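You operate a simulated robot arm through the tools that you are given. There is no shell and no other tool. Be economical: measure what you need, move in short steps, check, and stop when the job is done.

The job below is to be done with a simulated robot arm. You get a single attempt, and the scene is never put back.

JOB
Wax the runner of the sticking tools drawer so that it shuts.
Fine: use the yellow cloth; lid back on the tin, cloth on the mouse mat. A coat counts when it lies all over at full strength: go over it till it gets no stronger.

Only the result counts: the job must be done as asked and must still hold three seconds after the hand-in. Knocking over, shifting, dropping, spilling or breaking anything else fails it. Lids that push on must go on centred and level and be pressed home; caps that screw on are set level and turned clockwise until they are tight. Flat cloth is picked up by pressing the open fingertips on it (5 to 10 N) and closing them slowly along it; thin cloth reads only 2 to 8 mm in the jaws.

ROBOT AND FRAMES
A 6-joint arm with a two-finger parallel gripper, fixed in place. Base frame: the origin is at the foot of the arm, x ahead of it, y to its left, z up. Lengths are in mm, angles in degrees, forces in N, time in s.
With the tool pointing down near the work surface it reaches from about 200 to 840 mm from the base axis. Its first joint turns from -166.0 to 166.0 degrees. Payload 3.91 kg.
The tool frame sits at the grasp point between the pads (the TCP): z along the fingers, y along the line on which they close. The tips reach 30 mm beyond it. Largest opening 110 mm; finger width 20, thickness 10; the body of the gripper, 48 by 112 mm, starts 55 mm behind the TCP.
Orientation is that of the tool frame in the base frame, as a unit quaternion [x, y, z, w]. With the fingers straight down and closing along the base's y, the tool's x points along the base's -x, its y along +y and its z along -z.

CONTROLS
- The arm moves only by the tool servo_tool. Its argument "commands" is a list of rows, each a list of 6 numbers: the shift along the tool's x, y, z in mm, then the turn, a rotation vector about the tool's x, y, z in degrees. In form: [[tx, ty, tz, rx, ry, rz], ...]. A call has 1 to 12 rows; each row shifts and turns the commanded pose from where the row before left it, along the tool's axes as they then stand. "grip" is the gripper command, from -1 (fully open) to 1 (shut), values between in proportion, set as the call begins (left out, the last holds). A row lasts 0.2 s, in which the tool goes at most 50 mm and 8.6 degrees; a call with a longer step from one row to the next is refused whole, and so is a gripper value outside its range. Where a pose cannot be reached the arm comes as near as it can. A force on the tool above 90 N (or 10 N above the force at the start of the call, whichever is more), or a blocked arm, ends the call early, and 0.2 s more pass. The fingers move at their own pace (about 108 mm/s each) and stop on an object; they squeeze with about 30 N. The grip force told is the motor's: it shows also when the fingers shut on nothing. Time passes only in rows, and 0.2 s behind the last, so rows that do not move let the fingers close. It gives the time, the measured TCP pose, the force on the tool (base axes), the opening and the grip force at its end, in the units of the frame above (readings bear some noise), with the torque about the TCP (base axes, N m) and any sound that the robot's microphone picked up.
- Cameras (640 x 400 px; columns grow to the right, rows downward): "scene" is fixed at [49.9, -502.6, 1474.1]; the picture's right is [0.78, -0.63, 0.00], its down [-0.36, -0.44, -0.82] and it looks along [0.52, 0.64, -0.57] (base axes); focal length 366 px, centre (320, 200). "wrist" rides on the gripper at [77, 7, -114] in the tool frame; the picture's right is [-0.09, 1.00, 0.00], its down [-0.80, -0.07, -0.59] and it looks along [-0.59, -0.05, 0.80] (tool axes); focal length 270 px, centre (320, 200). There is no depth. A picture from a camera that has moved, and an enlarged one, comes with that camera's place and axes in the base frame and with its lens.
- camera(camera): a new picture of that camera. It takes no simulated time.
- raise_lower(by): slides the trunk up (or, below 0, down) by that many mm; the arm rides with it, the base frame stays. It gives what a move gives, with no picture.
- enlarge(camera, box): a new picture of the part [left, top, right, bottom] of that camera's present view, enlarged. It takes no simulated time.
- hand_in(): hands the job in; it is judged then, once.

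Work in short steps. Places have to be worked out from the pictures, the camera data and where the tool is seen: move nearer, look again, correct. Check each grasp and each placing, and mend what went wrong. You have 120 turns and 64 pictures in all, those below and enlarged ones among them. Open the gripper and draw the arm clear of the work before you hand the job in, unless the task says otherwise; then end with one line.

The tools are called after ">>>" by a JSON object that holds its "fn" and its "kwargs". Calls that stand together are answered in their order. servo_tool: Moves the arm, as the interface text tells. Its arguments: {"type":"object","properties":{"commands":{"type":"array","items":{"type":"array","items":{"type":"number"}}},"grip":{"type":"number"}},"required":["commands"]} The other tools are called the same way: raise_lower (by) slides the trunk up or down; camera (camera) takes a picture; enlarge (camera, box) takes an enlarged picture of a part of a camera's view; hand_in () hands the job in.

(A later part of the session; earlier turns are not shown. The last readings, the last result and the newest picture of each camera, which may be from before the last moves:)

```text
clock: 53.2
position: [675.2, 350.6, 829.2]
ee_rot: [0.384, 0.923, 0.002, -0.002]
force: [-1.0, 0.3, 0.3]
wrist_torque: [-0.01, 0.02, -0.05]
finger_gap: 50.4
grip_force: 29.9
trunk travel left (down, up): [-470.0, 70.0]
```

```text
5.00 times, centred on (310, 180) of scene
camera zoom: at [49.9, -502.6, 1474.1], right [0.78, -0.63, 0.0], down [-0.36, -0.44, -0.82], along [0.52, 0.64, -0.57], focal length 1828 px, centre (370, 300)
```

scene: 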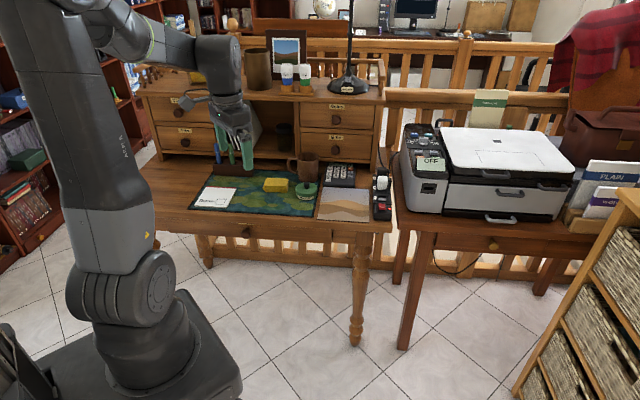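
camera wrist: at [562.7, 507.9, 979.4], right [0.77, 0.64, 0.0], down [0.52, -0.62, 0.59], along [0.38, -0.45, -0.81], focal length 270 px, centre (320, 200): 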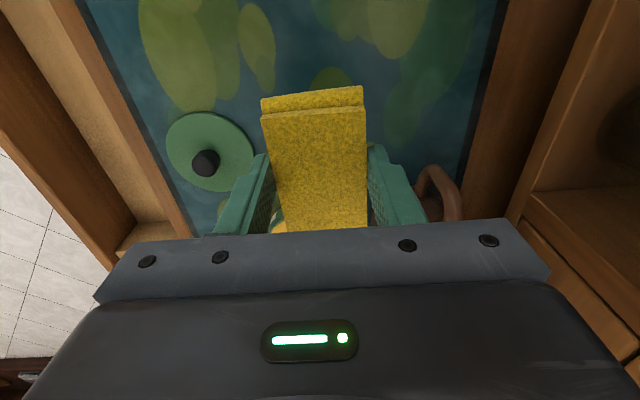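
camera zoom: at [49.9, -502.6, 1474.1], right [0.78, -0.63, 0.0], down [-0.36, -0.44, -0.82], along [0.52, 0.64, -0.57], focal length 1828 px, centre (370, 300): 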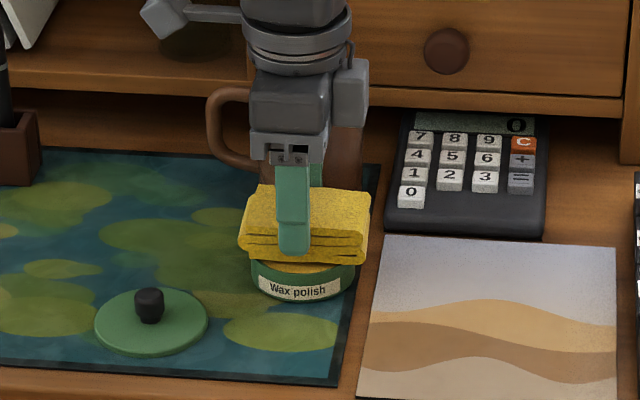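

Well centred, a few mm above the wax. I lower in 2 mm steps until light contact.

>>> {"fn": "servo_tool", "kwargs": {"commands": [[0, 0, 2, 0, 0, 0], [0, 0, 0, 0, 0, 0]]}}

>>> {"fn": "servo_tool", "kwargs": {"commands": [[0, 0, 2, 0, 0, 0], [0, 0, 0, 0, 0, 0]]}}

>>> {"fn": "servo_tool", "kwargs": {"commands": [[0, 0, 1.5, 0, 0, 0], [0, 0, 0, 0, 0, 0]]}}

```text
clock: 53.8
position: [674.4, 350.5, 827.4]
ee_rot: [0.383, 0.924, 0.002, -0.001]
force: [-0.2, -0.7, -0.9]
wrist_torque: [0.0, -0.04, 0.02]
finger_gap: 50.7
grip_force: 29.8
trunk travel left (down, up): [-470.0, 70.0]
```

```text
clock: 54.4
position: [676.0, 349.9, 826.2]
ee_rot: [0.384, 0.923, 0.003, -0.001]
force: [0.3, 0.7, 4.3]
wrist_torque: [-0.04, 0.09, 0.04]
finger_gap: 50.9
grip_force: 29.9
trunk travel left (down, up): [-470.0, 70.0]
```

```text
clock: 55.0
position: [675.3, 350.1, 827.4]
ee_rot: [0.383, 0.924, 0.003, 0.0]
force: [2.7, -0.1, 16.4]
wrist_torque: [-0.09, 0.12, 0.01]
finger_gap: 50.5
grip_force: 30.0
trunk travel left (down, up): [-470.0, 70.0]
```

Contact made (16 N). I ease off slightly and rub ±4 mm to load the wax, then lift and check.

>>> {"fn": "servo_tool", "kwargs": {"commands": [[0, 0, -0.7, 0, 0, 0], [4, 0, 0, 0, 0, 0], [-8, 0, 0, 0, 0, 0], [4, 0, 0, 0, 0, 0], [0, 4, 0, 0, 0, 0], [0, -8, 0, 0, 0, 0], [0, 4, 0, 0, 0, 0], [0, 0, 0, 0, 0, 0]]}}

>>> {"fn": "servo_tool", "kwargs": {"commands": [[0, 0, -10, 0, 0, 0], [0, 0, -25, 0, 0, 0], [0, 0, -25, 0, 0, 0], [0, 0, 0, 0, 0, 0]]}}

>>> {"fn": "enlarge", "kwargs": {"camera": "scene", "box": [260, 140, 360, 220]}}

```text
clock: 56.8
position: [673.5, 348.1, 826.1]
ee_rot: [0.384, 0.923, 0.003, -0.001]
force: [-3.6, -6.0, 17.4]
wrist_torque: [-0.3, 0.22, 0.04]
finger_gap: 50.8
grip_force: 29.9
trunk travel left (down, up): [-470.0, 70.0]
```

```text
clock: 57.8
position: [675.2, 349.4, 884.3]
ee_rot: [0.383, 0.924, 0.002, -0.001]
force: [-0.1, -0.2, 0.1]
wrist_torque: [-0.03, -0.01, -0.01]
finger_gap: 50.7
grip_force: 30.0
trunk travel left (down, up): [-470.0, 70.0]
```

```text
5.00 times, centred on (310, 180) of scene
camera zoom: at [49.9, -502.6, 1474.1], right [0.78, -0.63, 0.0], down [-0.36, -0.44, -0.82], along [0.52, 0.64, -0.57], focal length 1828 px, centre (370, 300)
```

zoom: 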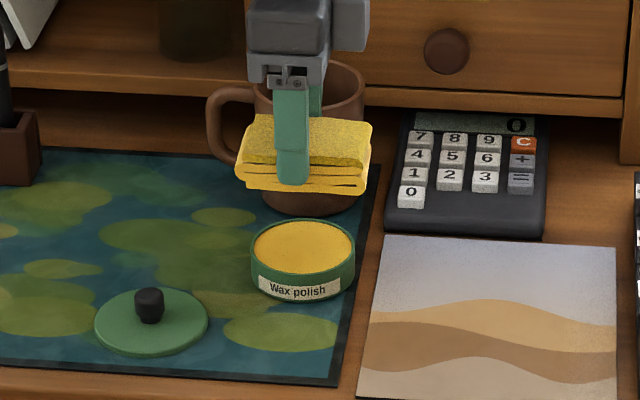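

Tin unmoved, cloth carries wax. I move over to beside the runner (s≈520, r≈350) to look with the wrist camera.

>>> {"fn": "servo_tool", "kwargs": {"commands": [[-20, -34, 0, 0, 0, 0], [-20, -34, 0, 0, 0, 0], [-20, -34, 0, 0, 0, 0], [-20, -34, 0, 0, 0, 0], [-20, -34, 0, 0, 0, 0], [-20, -34, 0, 0, 0, 0], [0, 0, 0, 0, 0, 0]]}}

>>> {"fn": "camera", "kwargs": {"camera": "wrist"}}

>>> {"fn": "enlarge", "kwargs": {"camera": "scene", "box": [270, 200, 370, 280]}}

```text
clock: 59.4
position: [615.5, 119.5, 883.5]
ee_rot: [0.384, 0.924, 0.002, -0.001]
force: [-0.8, -0.5, -1.4]
wrist_torque: [0.02, -0.03, -0.01]
finger_gap: 50.8
grip_force: 30.0
trunk travel left (down, up): [-470.0, 70.0]
```

```text
28 pictures are left
camera wrist: at [566.2, 178.1, 998.6], right [0.77, 0.64, 0.0], down [0.52, -0.62, 0.59], along [0.38, -0.45, -0.81], focal length 270 px, centre (320, 200)
```

wrist: 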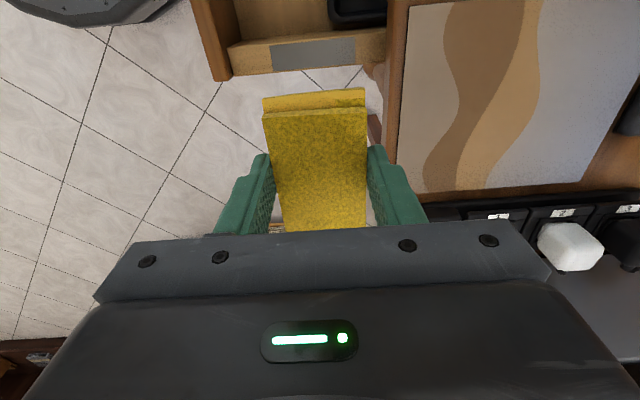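

```text
5.00 times, centred on (320, 240) of scene
camera zoom: at [49.9, -502.6, 1474.1], right [0.78, -0.63, 0.0], down [-0.36, -0.44, -0.82], along [0.52, 0.64, -0.57], focal length 1828 px, centre (320, 0)
```

zoom: 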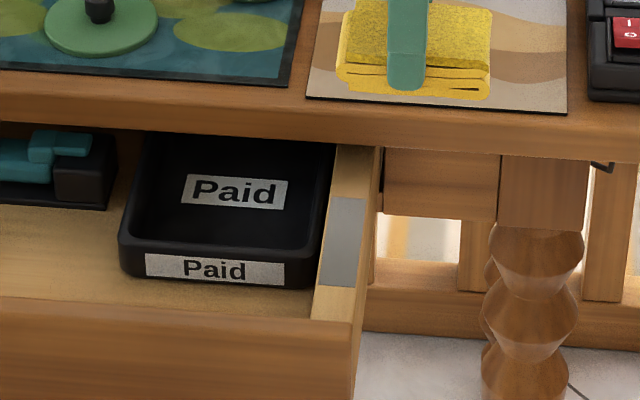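

Runner centre works out to s≈516, r≈314, z≈715, length ≈76 mm; tabletop edge at s≈575. I position the pad over it and lower to ~10 mm above.

>>> {"fn": "servo_tool", "kwargs": {"commands": [[28, -5, 0, 0, 0, 0], [0, 0, 30, 0, 0, 0], [0, 0, 30, 0, 0, 0], [0, 0, 30, 0, 0, 0], [0, 0, 18, 0, 0, 0], [0, 0, 8, 0, 0, 0], [0, 0, 0, 0, 0, 0]]}}

>>> {"fn": "enlarge", "kwargs": {"camera": "scene", "box": [270, 200, 370, 280]}}

```text
clock: 61.0
position: [593.0, 135.8, 769.3]
ee_rot: [0.384, 0.924, 0.002, -0.001]
force: [-0.2, 0.6, -1.0]
wrist_torque: [-0.01, -0.01, 0.01]
finger_gap: 50.7
grip_force: 29.7
trunk travel left (down, up): [-470.0, 70.0]
```

```text
5.00 times, centred on (320, 240) of scene
camera zoom: at [49.9, -502.6, 1474.1], right [0.78, -0.63, 0.0], down [-0.36, -0.44, -0.82], along [0.52, 0.64, -0.57], focal length 1828 px, centre (320, 0)
```

zoom: 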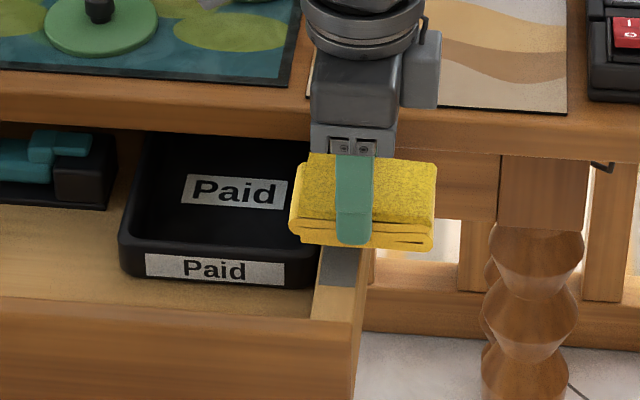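

Good alignment, about 15 mm above. I shift 5 mm left and descend until contact.

>>> {"fn": "servo_tool", "kwargs": {"commands": [[5, 0, 5, 0, 0, 0], [0, 0, 3, 0, 0, 0], [0, 0, 0, 0, 0, 0]]}}

>>> {"fn": "servo_tool", "kwargs": {"commands": [[0, 0, 2.5, 0, 0, 0], [0, 0, 0, 0, 0, 0]]}}

>>> {"fn": "servo_tool", "kwargs": {"commands": [[0, 0, 2.5, 0, 0, 0], [0, 0, 0, 0, 0, 0]]}}

>>> {"fn": "servo_tool", "kwargs": {"commands": [[0, 0, 2, 0, 0, 0], [0, 0, 0, 0, 0, 0]]}}

```text
clock: 61.8
position: [590.0, 141.1, 760.8]
ee_rot: [0.384, 0.923, 0.001, -0.001]
force: [0.3, -0.4, 0.1]
wrist_torque: [0.01, 0.02, 0.0]
finger_gap: 50.7
grip_force: 30.4
trunk travel left (down, up): [-470.0, 70.0]
```

```text
clock: 62.4
position: [590.8, 139.9, 758.9]
ee_rot: [0.383, 0.924, 0.002, -0.001]
force: [0.3, -0.3, 0.3]
wrist_torque: [0.05, -0.02, 0.01]
finger_gap: 50.8
grip_force: 30.0
trunk travel left (down, up): [-470.0, 70.0]
```

```text
clock: 63.0
position: [590.7, 140.3, 756.5]
ee_rot: [0.384, 0.923, 0.002, 0.0]
force: [0.8, 0.1, -0.3]
wrist_torque: [0.03, 0.01, 0.0]
finger_gap: 50.6
grip_force: 30.1
trunk travel left (down, up): [-470.0, 70.0]
```

```text
clock: 63.6
position: [590.2, 141.0, 753.2]
ee_rot: [0.384, 0.923, 0.003, -0.001]
force: [0.1, 0.5, 0.1]
wrist_torque: [-0.01, -0.01, -0.02]
finger_gap: 50.6
grip_force: 30.4
trunk travel left (down, up): [-470.0, 70.0]
```

>>> {"fn": "servo_tool", "kwargs": {"commands": [[0, 0, 2, 0, 0, 0], [0, 0, 0, 0, 0, 0]]}}

>>> {"fn": "servo_tool", "kwargs": {"commands": [[0, 0, 2, 0, 0, 0], [0, 0, 0, 0, 0, 0]]}}

>>> {"fn": "enlarge", "kwargs": {"camera": "scene", "box": [270, 200, 370, 280]}}

```text
clock: 64.2
position: [588.9, 140.6, 752.3]
ee_rot: [0.384, 0.923, 0.002, -0.002]
force: [-0.1, 0.3, -0.6]
wrist_torque: [0.0, -0.01, 0.02]
finger_gap: 50.7
grip_force: 30.1
trunk travel left (down, up): [-470.0, 70.0]
```

```text
clock: 64.8
position: [589.0, 140.0, 748.6]
ee_rot: [0.383, 0.924, 0.002, 0.0]
force: [-0.4, 0.1, 1.5]
wrist_torque: [-0.04, 0.04, 0.0]
finger_gap: 50.6
grip_force: 29.9
trunk travel left (down, up): [-470.0, 70.0]
```

```text
5.00 times, centred on (320, 240) of scene
camera zoom: at [49.9, -502.6, 1474.1], right [0.78, -0.63, 0.0], down [-0.36, -0.44, -0.82], along [0.52, 0.64, -0.57], focal length 1828 px, centre (320, 0)
```

zoom: 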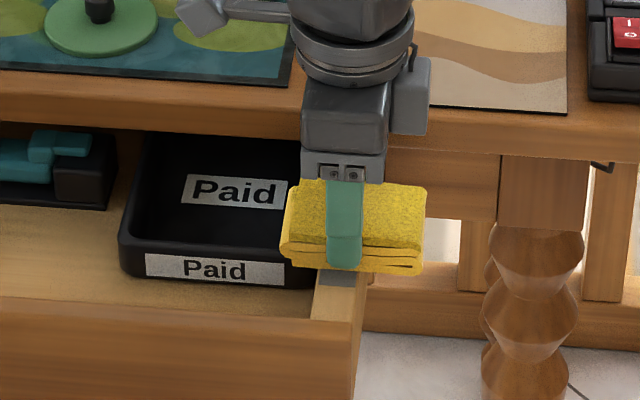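

Nearly touching (1.5 N). Press a bit more.

>>> {"fn": "servo_tool", "kwargs": {"commands": [[0, 0, 1, 0, 0, 0], [0, 0, 0, 0, 0, 0]]}}

```text
clock: 65.4
position: [590.0, 140.3, 749.7]
ee_rot: [0.383, 0.924, 0.003, 0.001]
force: [1.0, 0.6, 12.4]
wrist_torque: [-0.16, 0.15, 0.01]
finger_gap: 50.7
grip_force: 29.8
trunk travel left (down, up): [-470.0, 70.0]
```

Contact at 12 N. I rub back and forth along the runner between s≈497 and 531.

>>> {"fn": "servo_tool", "kwargs": {"commands": [[0, 5, 0, 0, 0, 0], [0, 5, 0, 0, 0, 0], [0, 5, 0, 0, 0, 0], [0, -7, 0, 0, 0, 0], [0, -7, 0, 0, 0, 0], [0, -7, 0, 0, 0, 0], [0, -7, 0, 0, 0, 0], [0, -7, 0, 0, 0, 0], [0, 7, 0, 0, 0, 0], [0, 7, 0, 0, 0, 0], [0, 6, 0, 0, 0, 0]]}}

>>> {"fn": "servo_tool", "kwargs": {"commands": [[0, 5, 0, 0, 0, 0], [0, 5, 0, 0, 0, 0], [0, 5, 0, 0, 0, 0], [0, -7, 0, 0, 0, 0], [0, -7, 0, 0, 0, 0], [0, -7, 0, 0, 0, 0], [0, -7, 0, 0, 0, 0], [0, -7, 0, 0, 0, 0], [0, 7, 0, 0, 0, 0], [0, 7, 0, 0, 0, 0], [0, 6, 0, 0, 0, 0]]}}

>>> {"fn": "servo_tool", "kwargs": {"commands": [[0, 0, -25, 0, 0, 0], [-30, 0, -25, 0, 0, 0], [-30, 0, -25, 0, 0, 0], [0, 0, 0, 0, 0, 0]]}}

>>> {"fn": "enlarge", "kwargs": {"camera": "scene", "box": [290, 220, 350, 265]}}

```text
clock: 67.8
position: [589.6, 143.1, 749.1]
ee_rot: [0.383, 0.924, 0.003, -0.001]
force: [3.5, -1.8, 22.9]
wrist_torque: [-0.18, 0.03, -0.01]
finger_gap: 51.0
grip_force: 30.5
trunk travel left (down, up): [-470.0, 70.0]
```

```text
clock: 70.2
position: [588.7, 140.0, 748.2]
ee_rot: [0.383, 0.924, 0.002, 0.0]
force: [0.2, 0.9, 12.5]
wrist_torque: [-0.05, 0.1, 0.01]
finger_gap: 50.9
grip_force: 30.0
trunk travel left (down, up): [-470.0, 70.0]
```

```text
clock: 71.2
position: [631.9, 96.3, 821.5]
ee_rot: [0.383, 0.924, 0.002, -0.001]
force: [-0.2, 0.2, -0.4]
wrist_torque: [0.02, 0.03, 0.0]
finger_gap: 50.7
grip_force: 30.3
trunk travel left (down, up): [-470.0, 70.0]
```

```text
8.89 times, centred on (320, 242) of scene
camera zoom: at [49.9, -502.6, 1474.1], right [0.78, -0.63, 0.0], down [-0.36, -0.44, -0.82], along [0.52, 0.64, -0.57], focal length 3250 px, centre (320, -178)
```

zoom: 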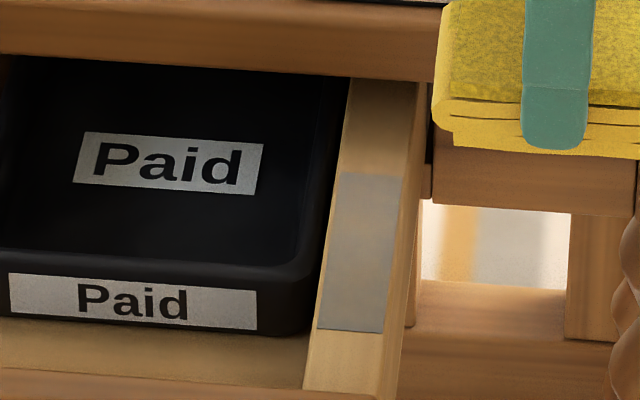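

A faint yellowish film appears, stronger in the middle. I go back down and rub more with wider strokes (s≈493–533).

>>> {"fn": "servo_tool", "kwargs": {"commands": [[30, 0, 25, 0, 0, 0], [30, 0, 25, 0, 0, 0], [0, 0, 20, 0, 0, 0], [0, 0, 5.5, 0, 0, 0], [0, 0, 0, 0, 0, 0]]}}

>>> {"fn": "servo_tool", "kwargs": {"commands": [[0, 6, 0, 0, 0, 0], [0, 6, 0, 0, 0, 0], [0, 5, 0, 0, 0, 0], [0, -8, 0, 0, 0, 0], [0, -8, 0, 0, 0, 0], [0, -8, 0, 0, 0, 0], [0, -8, 0, 0, 0, 0], [0, -8, 0, 0, 0, 0], [0, 8, 0, 0, 0, 0], [0, 8, 0, 0, 0, 0], [0, 7, 0, 0, 0, 0]]}}

>>> {"fn": "servo_tool", "kwargs": {"commands": [[0, 6, 0, 0, 0, 0], [0, 6, 0, 0, 0, 0], [0, 5, 0, 0, 0, 0], [0, -8, 0, 0, 0, 0], [0, -8, 0, 0, 0, 0], [0, -8, 0, 0, 0, 0], [0, -8, 0, 0, 0, 0], [0, -8, 0, 0, 0, 0], [0, 8, 0, 0, 0, 0], [0, 8, 0, 0, 0, 0], [0, 7, 0, 0, 0, 0]]}}

>>> {"fn": "servo_tool", "kwargs": {"commands": [[0, 6, 0, 0, 0, 0], [0, 6, 0, 0, 0, 0], [0, 5, 0, 0, 0, 0], [0, -8, 0, 0, 0, 0], [0, -8, 0, 0, 0, 0], [0, -8, 0, 0, 0, 0], [0, -8, 0, 0, 0, 0], [0, -8, 0, 0, 0, 0], [0, 8, 0, 0, 0, 0], [0, 8, 0, 0, 0, 0], [0, 7, 0, 0, 0, 0]]}}

>>> {"fn": "servo_tool", "kwargs": {"commands": [[0, 0, -25, 0, 0, 0], [-30, 0, -25, 0, 0, 0], [-30, 0, -25, 0, 0, 0], [0, 0, 0, 0, 0, 0]]}}

>>> {"fn": "enlarge", "kwargs": {"camera": "scene", "box": [290, 220, 350, 265]}}

```text
clock: 72.4
position: [589.2, 141.4, 748.0]
ee_rot: [0.383, 0.924, 0.002, 0.0]
force: [0.5, -0.2, 8.8]
wrist_torque: [-0.09, 0.08, 0.03]
finger_gap: 50.5
grip_force: 30.2
trunk travel left (down, up): [-470.0, 70.0]
```

```text
clock: 74.8
position: [588.6, 141.2, 747.5]
ee_rot: [0.384, 0.923, 0.003, 0.0]
force: [-1.0, 2.2, 19.6]
wrist_torque: [0.06, 0.15, 0.03]
finger_gap: 50.7
grip_force: 29.6
trunk travel left (down, up): [-470.0, 70.0]
```

```text
clock: 77.2
position: [588.1, 140.6, 747.9]
ee_rot: [0.384, 0.923, 0.003, -0.001]
force: [1.0, -0.5, 3.8]
wrist_torque: [-0.09, 0.01, 0.04]
finger_gap: 50.5
grip_force: 29.8
trunk travel left (down, up): [-470.0, 70.0]
```

```text
clock: 79.6
position: [589.1, 141.2, 748.1]
ee_rot: [0.383, 0.924, 0.003, 0.0]
force: [1.1, 0.6, 15.5]
wrist_torque: [-0.05, 0.12, -0.01]
finger_gap: 51.0
grip_force: 29.8
trunk travel left (down, up): [-470.0, 70.0]
```

```text
clock: 80.6
position: [630.6, 97.9, 821.6]
ee_rot: [0.383, 0.924, 0.002, -0.001]
force: [0.3, -0.4, 0.6]
wrist_torque: [0.01, -0.02, -0.04]
finger_gap: 50.9
grip_force: 29.4
trunk travel left (down, up): [-470.0, 70.0]
```

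```text
8.89 times, centred on (320, 242) of scene
camera zoom: at [49.9, -502.6, 1474.1], right [0.78, -0.63, 0.0], down [-0.36, -0.44, -0.82], along [0.52, 0.64, -0.57], focal length 3250 px, centre (320, -178)
```

zoom: 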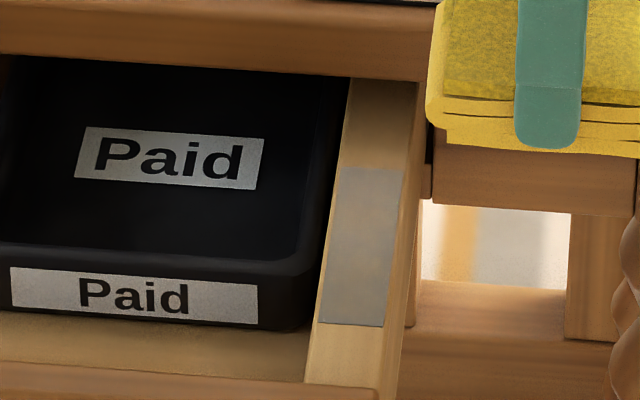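

Film is faint and the drawer moved barely ~2 mm. I reload the cloth with wax at the tin.

>>> {"fn": "servo_tool", "kwargs": {"commands": [[0, 0, -30, 0, 0, 0], [0, 0, -32, 0, 0, 0], [24, 34, 0, 0, 0, 0], [24, 35, 0, 0, 0, 0], [24, 35, 0, 0, 0, 0], [24, 35, 0, 0, 0, 0], [25, 35, 0, 0, 0, 0], [25, 34, 0, 0, 0, 0], [0, 0, 25, 0, 0, 0], [0, 0, 20, 0, 0, 0], [0, 0, 0, 0, 0, 0]]}}

>>> {"fn": "camera", "kwargs": {"camera": "wrist"}}

```text
clock: 83.0
position: [675.8, 347.4, 839.0]
ee_rot: [0.384, 0.923, 0.003, -0.001]
force: [0.0, 0.4, -0.7]
wrist_torque: [0.0, -0.02, -0.01]
finger_gap: 50.8
grip_force: 30.1
trunk travel left (down, up): [-470.0, 70.0]
```

```text
22 pictures are left
camera wrist: at [626.9, 405.7, 954.7], right [0.77, 0.64, 0.0], down [0.52, -0.62, 0.59], along [0.38, -0.45, -0.81], focal length 270 px, centre (320, 200)
```

wrist: 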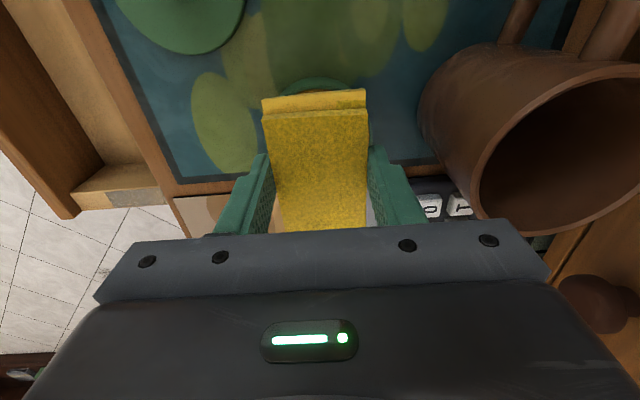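

Clear of the mug. Lower to contact and rub to load.

>>> {"fn": "servo_tool", "kwargs": {"commands": [[0, 0, 8, 0, 0, 0], [0, 0, 5, 0, 0, 0], [0, 0, 0, 0, 0, 0]]}}

>>> {"fn": "servo_tool", "kwargs": {"commands": [[0, 0, 1.5, 0, 0, 0], [0, 0, 0, 0, 0, 0]]}}

```text
clock: 83.8
position: [676.3, 347.4, 826.5]
ee_rot: [0.383, 0.924, 0.001, -0.002]
force: [0.6, -0.3, -0.2]
wrist_torque: [-0.01, 0.0, 0.0]
finger_gap: 50.6
grip_force: 29.6
trunk travel left (down, up): [-470.0, 70.0]
```

```text
clock: 84.4
position: [675.3, 348.4, 826.4]
ee_rot: [0.384, 0.924, 0.001, -0.001]
force: [-0.4, -0.3, 0.2]
wrist_torque: [0.0, 0.04, -0.01]
finger_gap: 50.4
grip_force: 29.9
trunk travel left (down, up): [-470.0, 70.0]
```

>>> {"fn": "servo_tool", "kwargs": {"commands": [[0, 0, 1.5, 0, 0, 0], [0, 0, 0, 0, 0, 0]]}}

>>> {"fn": "servo_tool", "kwargs": {"commands": [[0, 0, 0.7, 0, 0, 0], [0, 0, 0, 0, 0, 0]]}}

```text
clock: 85.0
position: [675.4, 347.5, 825.8]
ee_rot: [0.384, 0.923, 0.003, 0.0]
force: [-1.9, 1.0, 5.2]
wrist_torque: [-0.08, 0.08, -0.02]
finger_gap: 50.7
grip_force: 29.9
trunk travel left (down, up): [-470.0, 70.0]
```

```text
clock: 85.6
position: [676.5, 347.5, 825.4]
ee_rot: [0.384, 0.923, 0.003, 0.0]
force: [1.3, 0.2, 11.6]
wrist_torque: [-0.1, 0.06, -0.04]
finger_gap: 50.6
grip_force: 30.1
trunk travel left (down, up): [-470.0, 70.0]
```

Contact at 12 N. Rub gently, lift, and carry back above the runner.

>>> {"fn": "servo_tool", "kwargs": {"commands": [[5, 0, 0, 0, 0, 0], [-10, 0, 0, 0, 0, 0], [5, 0, 0, 0, 0, 0], [0, 5, 0, 0, 0, 0], [0, -10, 0, 0, 0, 0], [0, 5, 0, 0, 0, 0], [5, 0, 0, 0, 0, 0], [-10, 0, 0, 0, 0, 0], [5, 0, 0, 0, 0, 0], [0, 0, 0, 0, 0, 0]]}}

>>> {"fn": "servo_tool", "kwargs": {"commands": [[0, 0, -15, 0, 0, 0], [0, 0, -25, 0, 0, 0], [0, 0, -20, 0, 0, 0], [-14, -34, 0, 0, 0, 0], [-14, -34, 0, 0, 0, 0], [-14, -34, 0, 0, 0, 0], [-14, -34, 0, 0, 0, 0], [-14, -34, 0, 0, 0, 0], [-16, -36, 0, 0, 0, 0], [0, 0, 0, 0, 0, 0]]}}

>>> {"fn": "enlarge", "kwargs": {"camera": "scene", "box": [260, 150, 360, 230]}}

```text
clock: 87.8
position: [674.5, 346.5, 825.3]
ee_rot: [0.384, 0.923, 0.003, 0.0]
force: [2.9, 1.1, 15.6]
wrist_torque: [-0.02, -0.03, -0.01]
finger_gap: 50.6
grip_force: 29.9
trunk travel left (down, up): [-470.0, 70.0]
```

```text
clock: 90.0
position: [591.8, 140.9, 883.4]
ee_rot: [0.383, 0.924, 0.002, 0.0]
force: [-0.2, 0.6, 0.5]
wrist_torque: [0.0, -0.01, -0.02]
finger_gap: 50.8
grip_force: 29.5
trunk travel left (down, up): [-470.0, 70.0]
```

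```text
5.00 times, centred on (310, 190) of scene
camera zoom: at [49.9, -502.6, 1474.1], right [0.78, -0.63, 0.0], down [-0.36, -0.44, -0.82], along [0.52, 0.64, -0.57], focal length 1828 px, centre (370, 250)
```

zoom: 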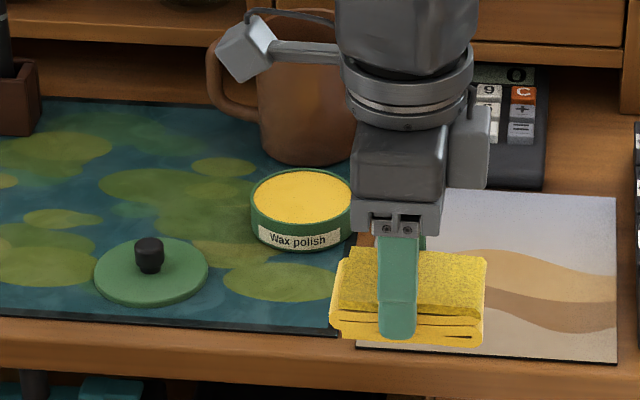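

Tin unmoved. Descend to the runner and rub again.

>>> {"fn": "servo_tool", "kwargs": {"commands": [[0, 0, 30, 0, 0, 0], [0, 0, 30, 0, 0, 0], [0, 0, 30, 0, 0, 0], [0, 0, 25, 0, 0, 0], [0, 0, 12, 0, 0, 0], [0, 0, 5, 0, 0, 0], [0, 0, 3, 0, 0, 0], [0, 0, 0, 0, 0, 0]]}}

>>> {"fn": "servo_tool", "kwargs": {"commands": [[0, 0, 1, 0, 0, 0], [0, 0, 0, 0, 0, 0]]}}

```text
clock: 91.8
position: [592.0, 142.6, 748.3]
ee_rot: [0.384, 0.923, 0.003, -0.001]
force: [0.2, 0.4, 3.6]
wrist_torque: [-0.08, 0.08, -0.01]
finger_gap: 50.7
grip_force: 29.5
trunk travel left (down, up): [-470.0, 70.0]
```

```text
clock: 92.4
position: [592.0, 141.8, 746.8]
ee_rot: [0.383, 0.924, 0.002, 0.001]
force: [2.5, -0.6, 10.0]
wrist_torque: [-0.07, 0.06, 0.03]
finger_gap: 50.8
grip_force: 30.1
trunk travel left (down, up): [-470.0, 70.0]
```

Contact at 10 N; now several full strokes.

>>> {"fn": "servo_tool", "kwargs": {"commands": [[0, 7, 0, 0, 0, 0], [0, 7, 0, 0, 0, 0], [0, -8, 0, 0, 0, 0], [0, -8, 0, 0, 0, 0], [0, -8, 0, 0, 0, 0], [0, -8, 0, 0, 0, 0], [0, -8, 0, 0, 0, 0], [0, 8, 0, 0, 0, 0], [0, 8, 0, 0, 0, 0], [0, 8, 0, 0, 0, 0], [0, 2, 0, 0, 0, 0]]}}

>>> {"fn": "servo_tool", "kwargs": {"commands": [[0, 7, 0, 0, 0, 0], [0, 7, 0, 0, 0, 0], [0, -8, 0, 0, 0, 0], [0, -8, 0, 0, 0, 0], [0, -8, 0, 0, 0, 0], [0, -8, 0, 0, 0, 0], [0, -8, 0, 0, 0, 0], [0, 8, 0, 0, 0, 0], [0, 8, 0, 0, 0, 0], [0, 8, 0, 0, 0, 0], [0, 2, 0, 0, 0, 0]]}}

>>> {"fn": "servo_tool", "kwargs": {"commands": [[0, 0, -25, 0, 0, 0], [-30, 0, -25, 0, 0, 0], [-30, 0, -25, 0, 0, 0], [0, 0, 0, 0, 0, 0]]}}

>>> {"fn": "enlarge", "kwargs": {"camera": "scene", "box": [290, 220, 350, 265]}}

```text
clock: 94.8
position: [590.8, 141.9, 747.1]
ee_rot: [0.384, 0.924, 0.002, -0.002]
force: [0.9, -2.7, 14.7]
wrist_torque: [-0.1, 0.01, 0.02]
finger_gap: 50.5
grip_force: 30.3
trunk travel left (down, up): [-470.0, 70.0]
```

```text
clock: 97.2
position: [590.6, 143.3, 748.4]
ee_rot: [0.384, 0.923, 0.002, -0.001]
force: [-4.2, 3.0, 18.3]
wrist_torque: [0.08, 0.22, 0.0]
finger_gap: 50.6
grip_force: 29.5
trunk travel left (down, up): [-470.0, 70.0]
```

```text
clock: 98.2
position: [634.2, 98.3, 824.1]
ee_rot: [0.383, 0.924, 0.002, -0.001]
force: [-1.1, -0.1, 0.6]
wrist_torque: [-0.02, 0.02, 0.0]
finger_gap: 50.5
grip_force: 30.2
trunk travel left (down, up): [-470.0, 70.0]
```

```text
8.89 times, centred on (320, 242) of scene
camera zoom: at [49.9, -502.6, 1474.1], right [0.78, -0.63, 0.0], down [-0.36, -0.44, -0.82], along [0.52, 0.64, -0.57], focal length 3250 px, centre (320, -178)
```

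zoom: 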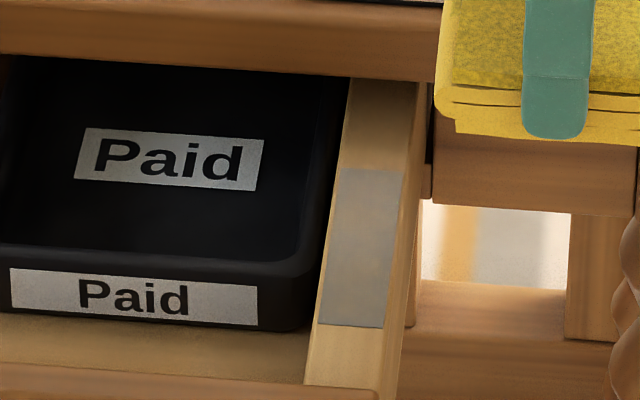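

The film looks more even; a tight close-up to judge uniformity.

>>> {"fn": "enlarge", "kwargs": {"camera": "scene", "box": [314, 236, 336, 260]}}

```text
16.00 times, centred on (325, 248) of scene
camera zoom: at [49.9, -502.6, 1474.1], right [0.78, -0.63, 0.0], down [-0.36, -0.44, -0.82], along [0.52, 0.64, -0.57], focal length 5850 px, centre (240, -568)
```

zoom: 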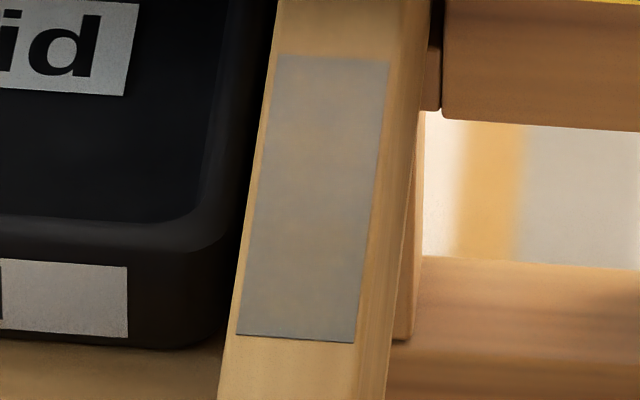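

The film is blotchy, with right and far edges still bare. I do more strokes offset to the right, then to the left, reaching farther at both ends.

>>> {"fn": "servo_tool", "kwargs": {"commands": [[26, 0, 25, 0, 0, 0], [26, 0, 25, 0, 0, 0], [0, 0, 20, 0, 0, 0], [0, 0, 6, 0, 0, 0], [0, 0, 0, 0, 0, 0]]}}

>>> {"fn": "servo_tool", "kwargs": {"commands": [[0, 8, 0, 0, 0, 0], [0, 8, 0, 0, 0, 0], [0, -9, 0, 0, 0, 0], [0, -9, 0, 0, 0, 0], [0, -9, 0, 0, 0, 0], [0, -9, 0, 0, 0, 0], [0, -9, 0, 0, 0, 0], [0, 9, 0, 0, 0, 0], [0, 9, 0, 0, 0, 0], [0, 9, 0, 0, 0, 0], [0, 2, 0, 0, 0, 0]]}}

>>> {"fn": "servo_tool", "kwargs": {"commands": [[0, 8, 0, 0, 0, 0], [0, 8, 0, 0, 0, 0], [0, -9, 0, 0, 0, 0], [0, -9, 0, 0, 0, 0], [0, -9, 0, 0, 0, 0], [0, -9, 0, 0, 0, 0], [0, -9, 0, 0, 0, 0], [0, 9, 0, 0, 0, 0], [0, 9, 0, 0, 0, 0], [0, 9, 0, 0, 0, 0], [0, 2, 0, 0, 0, 0]]}}

>>> {"fn": "servo_tool", "kwargs": {"commands": [[8, 0, 0, 0, 0, 0], [8, 8, 0, 0, 0, 0], [0, 8, 0, 0, 0, 0], [0, -9, 0, 0, 0, 0], [0, -9, 0, 0, 0, 0], [0, -9, 0, 0, 0, 0], [0, -9, 0, 0, 0, 0], [0, -9, 0, 0, 0, 0], [0, 9, 0, 0, 0, 0], [0, 9, 0, 0, 0, 0], [0, 9, 0, 0, 0, 0], [0, 2, 0, 0, 0, 0]]}}

>>> {"fn": "servo_tool", "kwargs": {"commands": [[0, 8, 0, 0, 0, 0], [0, 8, 0, 0, 0, 0], [0, -9, 0, 0, 0, 0], [0, -9, 0, 0, 0, 0], [0, -9, 0, 0, 0, 0], [0, -9, 0, 0, 0, 0], [0, -9, 0, 0, 0, 0], [0, 9, 0, 0, 0, 0], [0, 9, 0, 0, 0, 0], [0, 9, 0, 0, 0, 0], [0, 2, 0, 0, 0, 0]]}}

>>> {"fn": "servo_tool", "kwargs": {"commands": [[0, 0, -25, 0, 0, 0], [-34, 0, -25, 0, 0, 0], [-34, 0, -25, 0, 0, 0], [0, 0, 0, 0, 0, 0]]}}

>>> {"fn": "enlarge", "kwargs": {"camera": "scene", "box": [314, 236, 336, 260]}}

```text
clock: 99.4
position: [596.6, 132.7, 748.9]
ee_rot: [0.383, 0.924, 0.002, -0.001]
force: [-1.3, -0.2, 6.9]
wrist_torque: [-0.02, 0.16, 0.0]
finger_gap: 50.9
grip_force: 30.3
trunk travel left (down, up): [-470.0, 70.0]
```

```text
clock: 101.8
position: [595.3, 137.5, 747.8]
ee_rot: [0.383, 0.924, 0.003, -0.001]
force: [3.4, -4.9, 28.5]
wrist_torque: [-0.13, 0.1, 0.01]
finger_gap: 50.5
grip_force: 29.7
trunk travel left (down, up): [-470.0, 70.0]
```

```text
clock: 104.2
position: [593.6, 136.2, 746.9]
ee_rot: [0.383, 0.924, 0.002, -0.001]
force: [-5.1, 2.5, 17.7]
wrist_torque: [0.13, 0.2, 0.05]
finger_gap: 50.7
grip_force: 29.9
trunk travel left (down, up): [-470.0, 70.0]
```

```text
clock: 106.8
position: [583.6, 148.5, 746.7]
ee_rot: [0.383, 0.924, 0.002, -0.001]
force: [1.3, -2.5, 19.2]
wrist_torque: [-0.24, -0.08, 0.02]
finger_gap: 50.5
grip_force: 29.8
trunk travel left (down, up): [-470.0, 70.0]
```

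```text
clock: 109.2
position: [585.6, 148.1, 746.6]
ee_rot: [0.384, 0.924, 0.002, -0.002]
force: [-2.1, 0.3, 6.7]
wrist_torque: [-0.02, 0.09, 0.02]
finger_gap: 50.9
grip_force: 29.7
trunk travel left (down, up): [-470.0, 70.0]
```

```text
clock: 110.2
position: [632.3, 100.6, 821.0]
ee_rot: [0.384, 0.923, 0.003, -0.002]
force: [-0.3, 0.5, -0.7]
wrist_torque: [0.03, 0.02, -0.01]
finger_gap: 50.5
grip_force: 30.0
trunk travel left (down, up): [-470.0, 70.0]
```

```text
16.00 times, centred on (325, 248) of scene
camera zoom: at [49.9, -502.6, 1474.1], right [0.78, -0.63, 0.0], down [-0.36, -0.44, -0.82], along [0.52, 0.64, -0.57], focal length 5850 px, centre (240, -568)
```

zoom: 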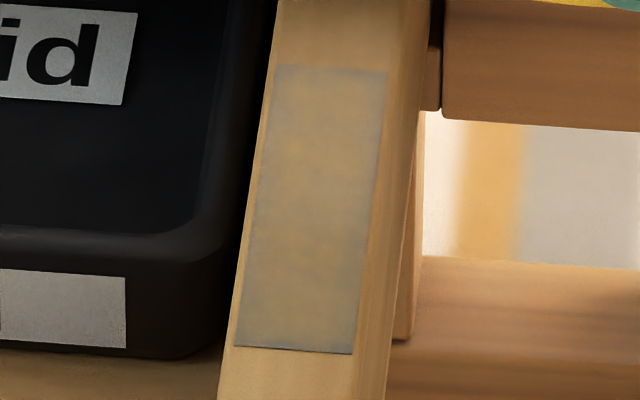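

Much stronger coat now; only the edges are still greyer. More passes with slightly wider reach, across three lateral offsets.

>>> {"fn": "servo_tool", "kwargs": {"commands": [[24, 0, 25, 0, 0, 0], [26, 0, 25, 0, 0, 0], [0, 0, 20, 0, 0, 0], [0, 0, 6, 0, 0, 0], [0, 0, 0, 0, 0, 0]]}}

>>> {"fn": "servo_tool", "kwargs": {"commands": [[0, 9, 0, 0, 0, 0], [0, 9, 0, 0, 0, 0], [0, -10, 0, 0, 0, 0], [0, -10, 0, 0, 0, 0], [0, -10, 0, 0, 0, 0], [0, -10, 0, 0, 0, 0], [0, -10, 0, 0, 0, 0], [0, 8, 0, 0, 0, 0], [0, 8, 0, 0, 0, 0], [0, 8, 0, 0, 0, 0], [0, 8, 0, 0, 0, 0]]}}

>>> {"fn": "servo_tool", "kwargs": {"commands": [[0, 9, 0, 0, 0, 0], [0, 9, 0, 0, 0, 0], [0, -10, 0, 0, 0, 0], [0, -10, 0, 0, 0, 0], [0, -10, 0, 0, 0, 0], [0, -10, 0, 0, 0, 0], [0, -10, 0, 0, 0, 0], [0, 8, 0, 0, 0, 0], [0, 8, 0, 0, 0, 0], [0, 8, 0, 0, 0, 0], [0, 8, 0, 0, 0, 0]]}}

>>> {"fn": "servo_tool", "kwargs": {"commands": [[10, 0, 0, 0, 0, 0], [0, 9, 0, 0, 0, 0], [0, 9, 0, 0, 0, 0], [0, -10, 0, 0, 0, 0], [0, -10, 0, 0, 0, 0], [0, -10, 0, 0, 0, 0], [0, -10, 0, 0, 0, 0], [0, -10, 0, 0, 0, 0], [0, 8, 0, 0, 0, 0], [0, 8, 0, 0, 0, 0], [0, 8, 0, 0, 0, 0], [0, 8, 0, 0, 0, 0]]}}

>>> {"fn": "servo_tool", "kwargs": {"commands": [[0, 9, 0, 0, 0, 0], [0, 9, 0, 0, 0, 0], [0, -10, 0, 0, 0, 0], [0, -10, 0, 0, 0, 0], [0, -10, 0, 0, 0, 0], [0, -10, 0, 0, 0, 0], [0, -10, 0, 0, 0, 0], [0, 8, 0, 0, 0, 0], [0, 8, 0, 0, 0, 0], [0, 8, 0, 0, 0, 0], [0, 8, 0, 0, 0, 0]]}}

>>> {"fn": "servo_tool", "kwargs": {"commands": [[10, 0, 0, 0, 0, 0], [0, 9, 0, 0, 0, 0], [0, 9, 0, 0, 0, 0], [0, -10, 0, 0, 0, 0], [0, -10, 0, 0, 0, 0], [0, -10, 0, 0, 0, 0], [0, -10, 0, 0, 0, 0], [0, -10, 0, 0, 0, 0], [0, 8, 0, 0, 0, 0], [0, 8, 0, 0, 0, 0], [0, 8, 0, 0, 0, 0], [0, 8, 0, 0, 0, 0]]}}

>>> {"fn": "servo_tool", "kwargs": {"commands": [[0, 9, 0, 0, 0, 0], [0, 9, 0, 0, 0, 0], [0, -10, 0, 0, 0, 0], [0, -10, 0, 0, 0, 0], [0, -10, 0, 0, 0, 0], [0, -10, 0, 0, 0, 0], [0, -10, 0, 0, 0, 0], [0, 8, 0, 0, 0, 0], [0, 8, 0, 0, 0, 0], [0, 8, 0, 0, 0, 0], [0, 8, 0, 0, 0, 0]]}}

>>> {"fn": "servo_tool", "kwargs": {"commands": [[0, 0, -25, 0, 0, 0], [-36, 0, -25, 0, 0, 0], [-36, 0, -25, 0, 0, 0], [0, 0, 0, 0, 0, 0]]}}

>>> {"fn": "enlarge", "kwargs": {"camera": "scene", "box": [314, 236, 336, 260]}}

```text
clock: 111.4
position: [596.7, 135.7, 745.5]
ee_rot: [0.383, 0.924, 0.003, 0.001]
force: [-0.2, 0.6, 14.8]
wrist_torque: [0.01, 0.29, 0.01]
finger_gap: 50.7
grip_force: 30.2
trunk travel left (down, up): [-470.0, 70.0]
```

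```text
clock: 113.8
position: [596.5, 135.4, 745.4]
ee_rot: [0.384, 0.924, 0.004, 0.0]
force: [1.0, -1.3, 19.5]
wrist_torque: [-0.07, 0.13, 0.02]
finger_gap: 50.7
grip_force: 29.9
trunk travel left (down, up): [-470.0, 70.0]
```

```text
clock: 116.2
position: [597.2, 135.8, 745.8]
ee_rot: [0.384, 0.924, 0.002, -0.001]
force: [-2.1, 2.3, 12.7]
wrist_torque: [0.09, 0.04, 0.02]
finger_gap: 50.7
grip_force: 30.0
trunk travel left (down, up): [-470.0, 70.0]
```

```text
clock: 118.8
position: [590.2, 143.6, 745.4]
ee_rot: [0.384, 0.924, 0.003, -0.001]
force: [1.0, 1.8, 6.1]
wrist_torque: [-0.08, 0.03, 0.03]
finger_gap: 50.8
grip_force: 30.0
trunk travel left (down, up): [-470.0, 70.0]
```

```text
clock: 121.2
position: [589.4, 144.2, 745.4]
ee_rot: [0.384, 0.924, 0.003, 0.0]
force: [5.0, -2.8, 14.5]
wrist_torque: [-0.23, -0.01, 0.01]
finger_gap: 50.8
grip_force: 29.4
trunk travel left (down, up): [-470.0, 70.0]
```

```text
clock: 123.8
position: [583.6, 149.0, 743.7]
ee_rot: [0.383, 0.924, 0.002, -0.001]
force: [1.1, -1.2, 11.5]
wrist_torque: [-0.2, -0.05, 0.03]
finger_gap: 50.7
grip_force: 30.4
trunk travel left (down, up): [-470.0, 70.0]
```

```text
clock: 126.2
position: [583.1, 149.8, 744.8]
ee_rot: [0.383, 0.924, 0.001, -0.002]
force: [-2.5, -0.7, 2.5]
wrist_torque: [-0.04, 0.04, -0.02]
finger_gap: 50.5
grip_force: 29.9
trunk travel left (down, up): [-470.0, 70.0]
```

```text
clock: 127.2
position: [636.0, 97.8, 820.3]
ee_rot: [0.383, 0.924, 0.002, -0.001]
force: [0.9, -0.3, -0.5]
wrist_torque: [-0.03, 0.03, 0.04]
finger_gap: 50.8
grip_force: 30.3
trunk travel left (down, up): [-470.0, 70.0]
```

```text
16.00 times, centred on (325, 248) of scene
camera zoom: at [49.9, -502.6, 1474.1], right [0.78, -0.63, 0.0], down [-0.36, -0.44, -0.82], along [0.52, 0.64, -0.57], focal length 5850 px, centre (240, -568)
```

zoom: 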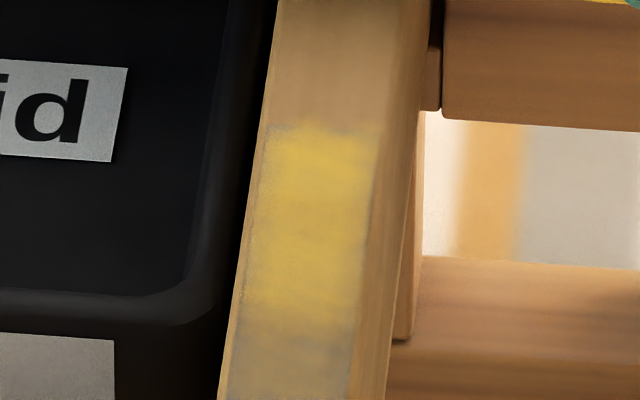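

The coat is now strong in the middle/far part; the drawer crept out ~18 mm, so the near end (s≈460–480) is still thin. I rub the near portion with lighter pressure.

>>> {"fn": "servo_tool", "kwargs": {"commands": [[30, -14, 25, 0, 0, 0], [30, -14, 25, 0, 0, 0], [0, 0, 18, 0, 0, 0], [0, 0, 5, 0, 0, 0], [0, 0, 0, 0, 0, 0]]}}

>>> {"fn": "servo_tool", "kwargs": {"commands": [[0, -9, 0, 0, 0, 0], [0, -9, 0, 0, 0, 0], [0, 9, 0, 0, 0, 0], [0, 9, 0, 0, 0, 0], [0, 9, 0, 0, 0, 0], [0, -9, 0, 0, 0, 0], [0, -9, 0, 0, 0, 0], [0, -9, 0, 0, 0, 0], [0, 9, 0, 0, 0, 0], [0, 9, 0, 0, 0, 0]]}}

>>> {"fn": "enlarge", "kwargs": {"camera": "scene", "box": [280, 210, 360, 274]}}

```text
clock: 128.4
position: [573.0, 121.8, 745.6]
ee_rot: [0.384, 0.923, 0.002, -0.001]
force: [-0.1, -0.3, -0.2]
wrist_torque: [-0.02, -0.06, -0.01]
finger_gap: 50.7
grip_force: 30.0
trunk travel left (down, up): [-470.0, 70.0]
```

```text
clock: 130.6
position: [571.2, 121.4, 747.2]
ee_rot: [0.384, 0.924, 0.001, -0.001]
force: [-0.2, 0.3, 0.2]
wrist_torque: [0.02, 0.04, 0.03]
finger_gap: 50.5
grip_force: 29.7
trunk travel left (down, up): [-470.0, 70.0]
```

```text
6.25 times, centred on (320, 242) of scene
camera zoom: at [49.9, -502.6, 1474.1], right [0.78, -0.63, 0.0], down [-0.36, -0.44, -0.82], along [0.52, 0.64, -0.57], focal length 2285 px, centre (320, -62)
```

zoom: 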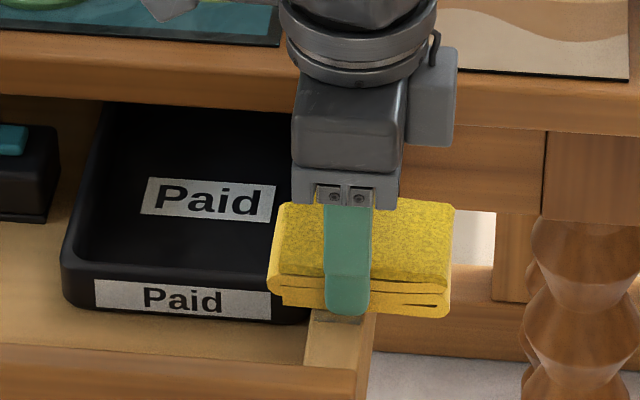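

No contact there (0 N); lower until ~8 N.

>>> {"fn": "servo_tool", "kwargs": {"commands": [[0, 0, 2, 0, 0, 0], [0, 0, 0, 0, 0, 0]]}}

>>> {"fn": "servo_tool", "kwargs": {"commands": [[0, 0, 1, 0, 0, 0], [0, 0, 0, 0, 0, 0]]}}

```text
clock: 131.2
position: [572.2, 119.8, 745.2]
ee_rot: [0.384, 0.923, 0.002, 0.0]
force: [0.3, 0.3, 2.7]
wrist_torque: [0.04, 0.05, 0.01]
finger_gap: 50.8
grip_force: 30.0
trunk travel left (down, up): [-470.0, 70.0]
```

```text
clock: 131.8
position: [572.8, 121.6, 744.5]
ee_rot: [0.383, 0.924, 0.002, -0.001]
force: [1.0, -1.1, 10.8]
wrist_torque: [-0.07, 0.17, 0.0]
finger_gap: 50.9
grip_force: 29.9
trunk travel left (down, up): [-470.0, 70.0]
```

10 N. Rub the near half in repeated strokes.

>>> {"fn": "servo_tool", "kwargs": {"commands": [[0, -9, 0, 0, 0, 0], [0, -9, 0, 0, 0, 0], [0, 9, 0, 0, 0, 0], [0, 9, 0, 0, 0, 0], [0, 9, 0, 0, 0, 0], [0, 9, 0, 0, 0, 0], [0, -9, 0, 0, 0, 0], [0, -9, 0, 0, 0, 0], [0, -9, 0, 0, 0, 0], [0, -9, 0, 0, 0, 0], [0, 9, 0, 0, 0, 0], [0, 9, 0, 0, 0, 0]]}}

>>> {"fn": "servo_tool", "kwargs": {"commands": [[-6, -9, 0, 0, 0, 0], [0, -9, 0, 0, 0, 0], [0, 9, 0, 0, 0, 0], [0, 9, 0, 0, 0, 0], [0, 9, 0, 0, 0, 0], [0, 9, 0, 0, 0, 0], [0, -9, 0, 0, 0, 0], [0, -9, 0, 0, 0, 0], [0, -9, 0, 0, 0, 0], [0, -9, 0, 0, 0, 0], [0, 9, 0, 0, 0, 0], [0, 9, 0, 0, 0, 0]]}}

>>> {"fn": "servo_tool", "kwargs": {"commands": [[12, -9, 0, 0, 0, 0], [0, -9, 0, 0, 0, 0], [0, 9, 0, 0, 0, 0], [0, 9, 0, 0, 0, 0], [0, 9, 0, 0, 0, 0], [0, 9, 0, 0, 0, 0], [0, -9, 0, 0, 0, 0], [0, -9, 0, 0, 0, 0], [0, -9, 0, 0, 0, 0], [0, -9, 0, 0, 0, 0], [0, 9, 0, 0, 0, 0], [0, 9, 0, 0, 0, 0]]}}

>>> {"fn": "servo_tool", "kwargs": {"commands": [[0, 0, -25, 0, 0, 0], [-34, 0, -25, 0, 0, 0], [-34, 0, -25, 0, 0, 0], [0, 0, 0, 0, 0, 0]]}}

>>> {"fn": "enlarge", "kwargs": {"camera": "scene", "box": [312, 238, 338, 268]}}

```text
clock: 134.4
position: [570.9, 121.1, 743.8]
ee_rot: [0.384, 0.924, 0.002, -0.001]
force: [3.2, -3.5, 15.7]
wrist_torque: [-0.13, -0.04, 0.02]
finger_gap: 50.8
grip_force: 29.7
trunk travel left (down, up): [-470.0, 70.0]
```

```text
clock: 137.0
position: [576.7, 116.6, 744.2]
ee_rot: [0.384, 0.924, 0.002, 0.0]
force: [1.4, -0.5, 15.3]
wrist_torque: [-0.06, 0.12, 0.0]
finger_gap: 50.9
grip_force: 29.9
trunk travel left (down, up): [-470.0, 70.0]
```

```text
clock: 139.6
position: [567.3, 124.8, 744.0]
ee_rot: [0.383, 0.924, 0.002, 0.0]
force: [1.7, -0.4, 12.8]
wrist_torque: [-0.11, 0.02, 0.0]
finger_gap: 50.5
grip_force: 30.0
trunk travel left (down, up): [-470.0, 70.0]
```

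```text
clock: 140.6
position: [615.8, 75.9, 818.4]
ee_rot: [0.383, 0.924, 0.001, -0.001]
force: [-0.5, -0.4, 0.1]
wrist_torque: [-0.04, -0.01, -0.03]
finger_gap: 50.6
grip_force: 29.8
trunk travel left (down, up): [-470.0, 70.0]
```

```text
13.33 times, centred on (325, 253) of scene
camera zoom: at [49.9, -502.6, 1474.1], right [0.78, -0.63, 0.0], down [-0.36, -0.44, -0.82], along [0.52, 0.64, -0.57], focal length 4875 px, centre (253, -507)
```

zoom: 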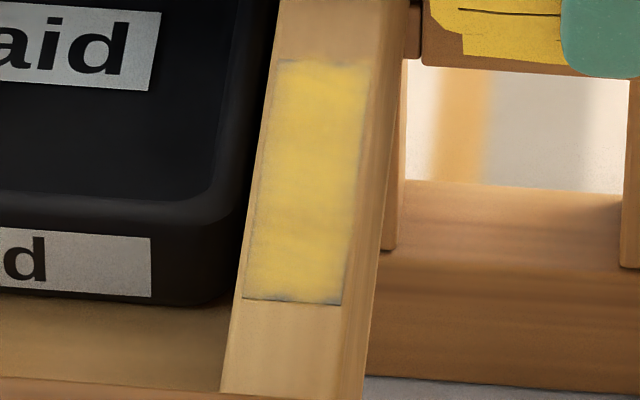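

Nearly complete; the near and left edges look slightly thinner. More full-length passes at three lateral offsets.

>>> {"fn": "servo_tool", "kwargs": {"commands": [[26, 0, 25, 0, 0, 0], [26, 0, 25, 0, 0, 0], [0, 0, 20, 0, 0, 0], [0, 0, 6, 0, 0, 0], [0, 0, 0, 0, 0, 0]]}}

>>> {"fn": "servo_tool", "kwargs": {"commands": [[0, -8, 0, 0, 0, 0], [0, -8, 0, 0, 0, 0], [0, 10, 0, 0, 0, 0], [0, 10, 0, 0, 0, 0], [0, 11, 0, 0, 0, 0], [0, 11, 0, 0, 0, 0], [0, 10, 0, 0, 0, 0], [0, -9, 0, 0, 0, 0], [0, -9, 0, 0, 0, 0], [0, -9, 0, 0, 0, 0], [0, -9, 0, 0, 0, 0]]}}

>>> {"fn": "servo_tool", "kwargs": {"commands": [[12, -8, 0, 0, 0, 0], [0, -8, 0, 0, 0, 0], [0, 10, 0, 0, 0, 0], [0, 10, 0, 0, 0, 0], [0, 11, 0, 0, 0, 0], [0, 11, 0, 0, 0, 0], [0, 10, 0, 0, 0, 0], [0, -9, 0, 0, 0, 0], [0, -9, 0, 0, 0, 0], [0, -9, 0, 0, 0, 0], [0, -9, 0, 0, 0, 0]]}}

>>> {"fn": "servo_tool", "kwargs": {"commands": [[12, -8, 0, 0, 0, 0], [0, -8, 0, 0, 0, 0], [0, 10, 0, 0, 0, 0], [0, 10, 0, 0, 0, 0], [0, 11, 0, 0, 0, 0], [0, 11, 0, 0, 0, 0], [0, 10, 0, 0, 0, 0], [0, -9, 0, 0, 0, 0], [0, -9, 0, 0, 0, 0], [0, -9, 0, 0, 0, 0], [0, -9, 0, 0, 0, 0]]}}

>>> {"fn": "servo_tool", "kwargs": {"commands": [[0, -8, 0, 0, 0, 0], [0, -8, 0, 0, 0, 0], [0, 10, 0, 0, 0, 0], [0, 10, 0, 0, 0, 0], [0, 11, 0, 0, 0, 0], [0, 11, 0, 0, 0, 0], [0, 10, 0, 0, 0, 0], [0, -9, 0, 0, 0, 0], [0, -9, 0, 0, 0, 0], [0, -9, 0, 0, 0, 0], [0, -9, 0, 0, 0, 0]]}}

>>> {"fn": "servo_tool", "kwargs": {"commands": [[0, 0, -25, 0, 0, 0], [-38, 0, -25, 0, 0, 0], [-38, 0, -25, 0, 0, 0], [0, 0, 0, 0, 0, 0]]}}

>>> {"fn": "enlarge", "kwargs": {"camera": "scene", "box": [312, 238, 338, 268]}}

```text
clock: 141.8
position: [578.1, 114.6, 743.2]
ee_rot: [0.383, 0.924, 0.004, 0.001]
force: [2.7, -1.8, 22.8]
wrist_torque: [-0.06, 0.36, -0.02]
finger_gap: 51.0
grip_force: 30.3
trunk travel left (down, up): [-470.0, 70.0]
```

```text
clock: 144.2
position: [576.8, 112.7, 742.6]
ee_rot: [0.383, 0.924, 0.002, -0.002]
force: [-1.3, -0.1, 25.0]
wrist_torque: [0.13, 0.19, 0.02]
finger_gap: 50.6
grip_force: 30.3
trunk travel left (down, up): [-470.0, 70.0]
```

```text
clock: 146.6
position: [569.0, 122.8, 742.7]
ee_rot: [0.384, 0.923, 0.002, -0.001]
force: [-1.0, -1.1, 21.4]
wrist_torque: [-0.1, -0.01, 0.01]
finger_gap: 50.7
grip_force: 30.3
trunk travel left (down, up): [-470.0, 70.0]
```

```text
clock: 149.0
position: [561.8, 129.6, 742.3]
ee_rot: [0.383, 0.924, 0.002, -0.001]
force: [-1.2, 0.4, 11.1]
wrist_torque: [-0.09, -0.03, 0.03]
finger_gap: 50.5
grip_force: 30.3
trunk travel left (down, up): [-470.0, 70.0]
```

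```text
clock: 151.4
position: [562.7, 130.4, 743.2]
ee_rot: [0.383, 0.924, 0.002, -0.001]
force: [-0.5, -2.4, 10.8]
wrist_torque: [-0.16, -0.03, -0.01]
finger_gap: 50.5
grip_force: 30.2
trunk travel left (down, up): [-470.0, 70.0]
```

```text
clock: 152.4
position: [614.7, 76.7, 819.0]
ee_rot: [0.384, 0.923, 0.001, -0.001]
force: [-0.5, -0.4, -0.7]
wrist_torque: [0.03, 0.0, 0.02]
finger_gap: 50.6
grip_force: 29.7
trunk travel left (down, up): [-470.0, 70.0]
```

```text
13.33 times, centred on (325, 253) of scene
camera zoom: at [49.9, -502.6, 1474.1], right [0.78, -0.63, 0.0], down [-0.36, -0.44, -0.82], along [0.52, 0.64, -0.57], focal length 4875 px, centre (253, -507)
```

zoom: 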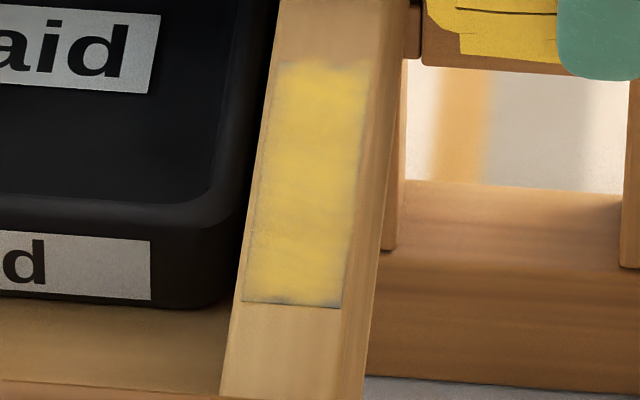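

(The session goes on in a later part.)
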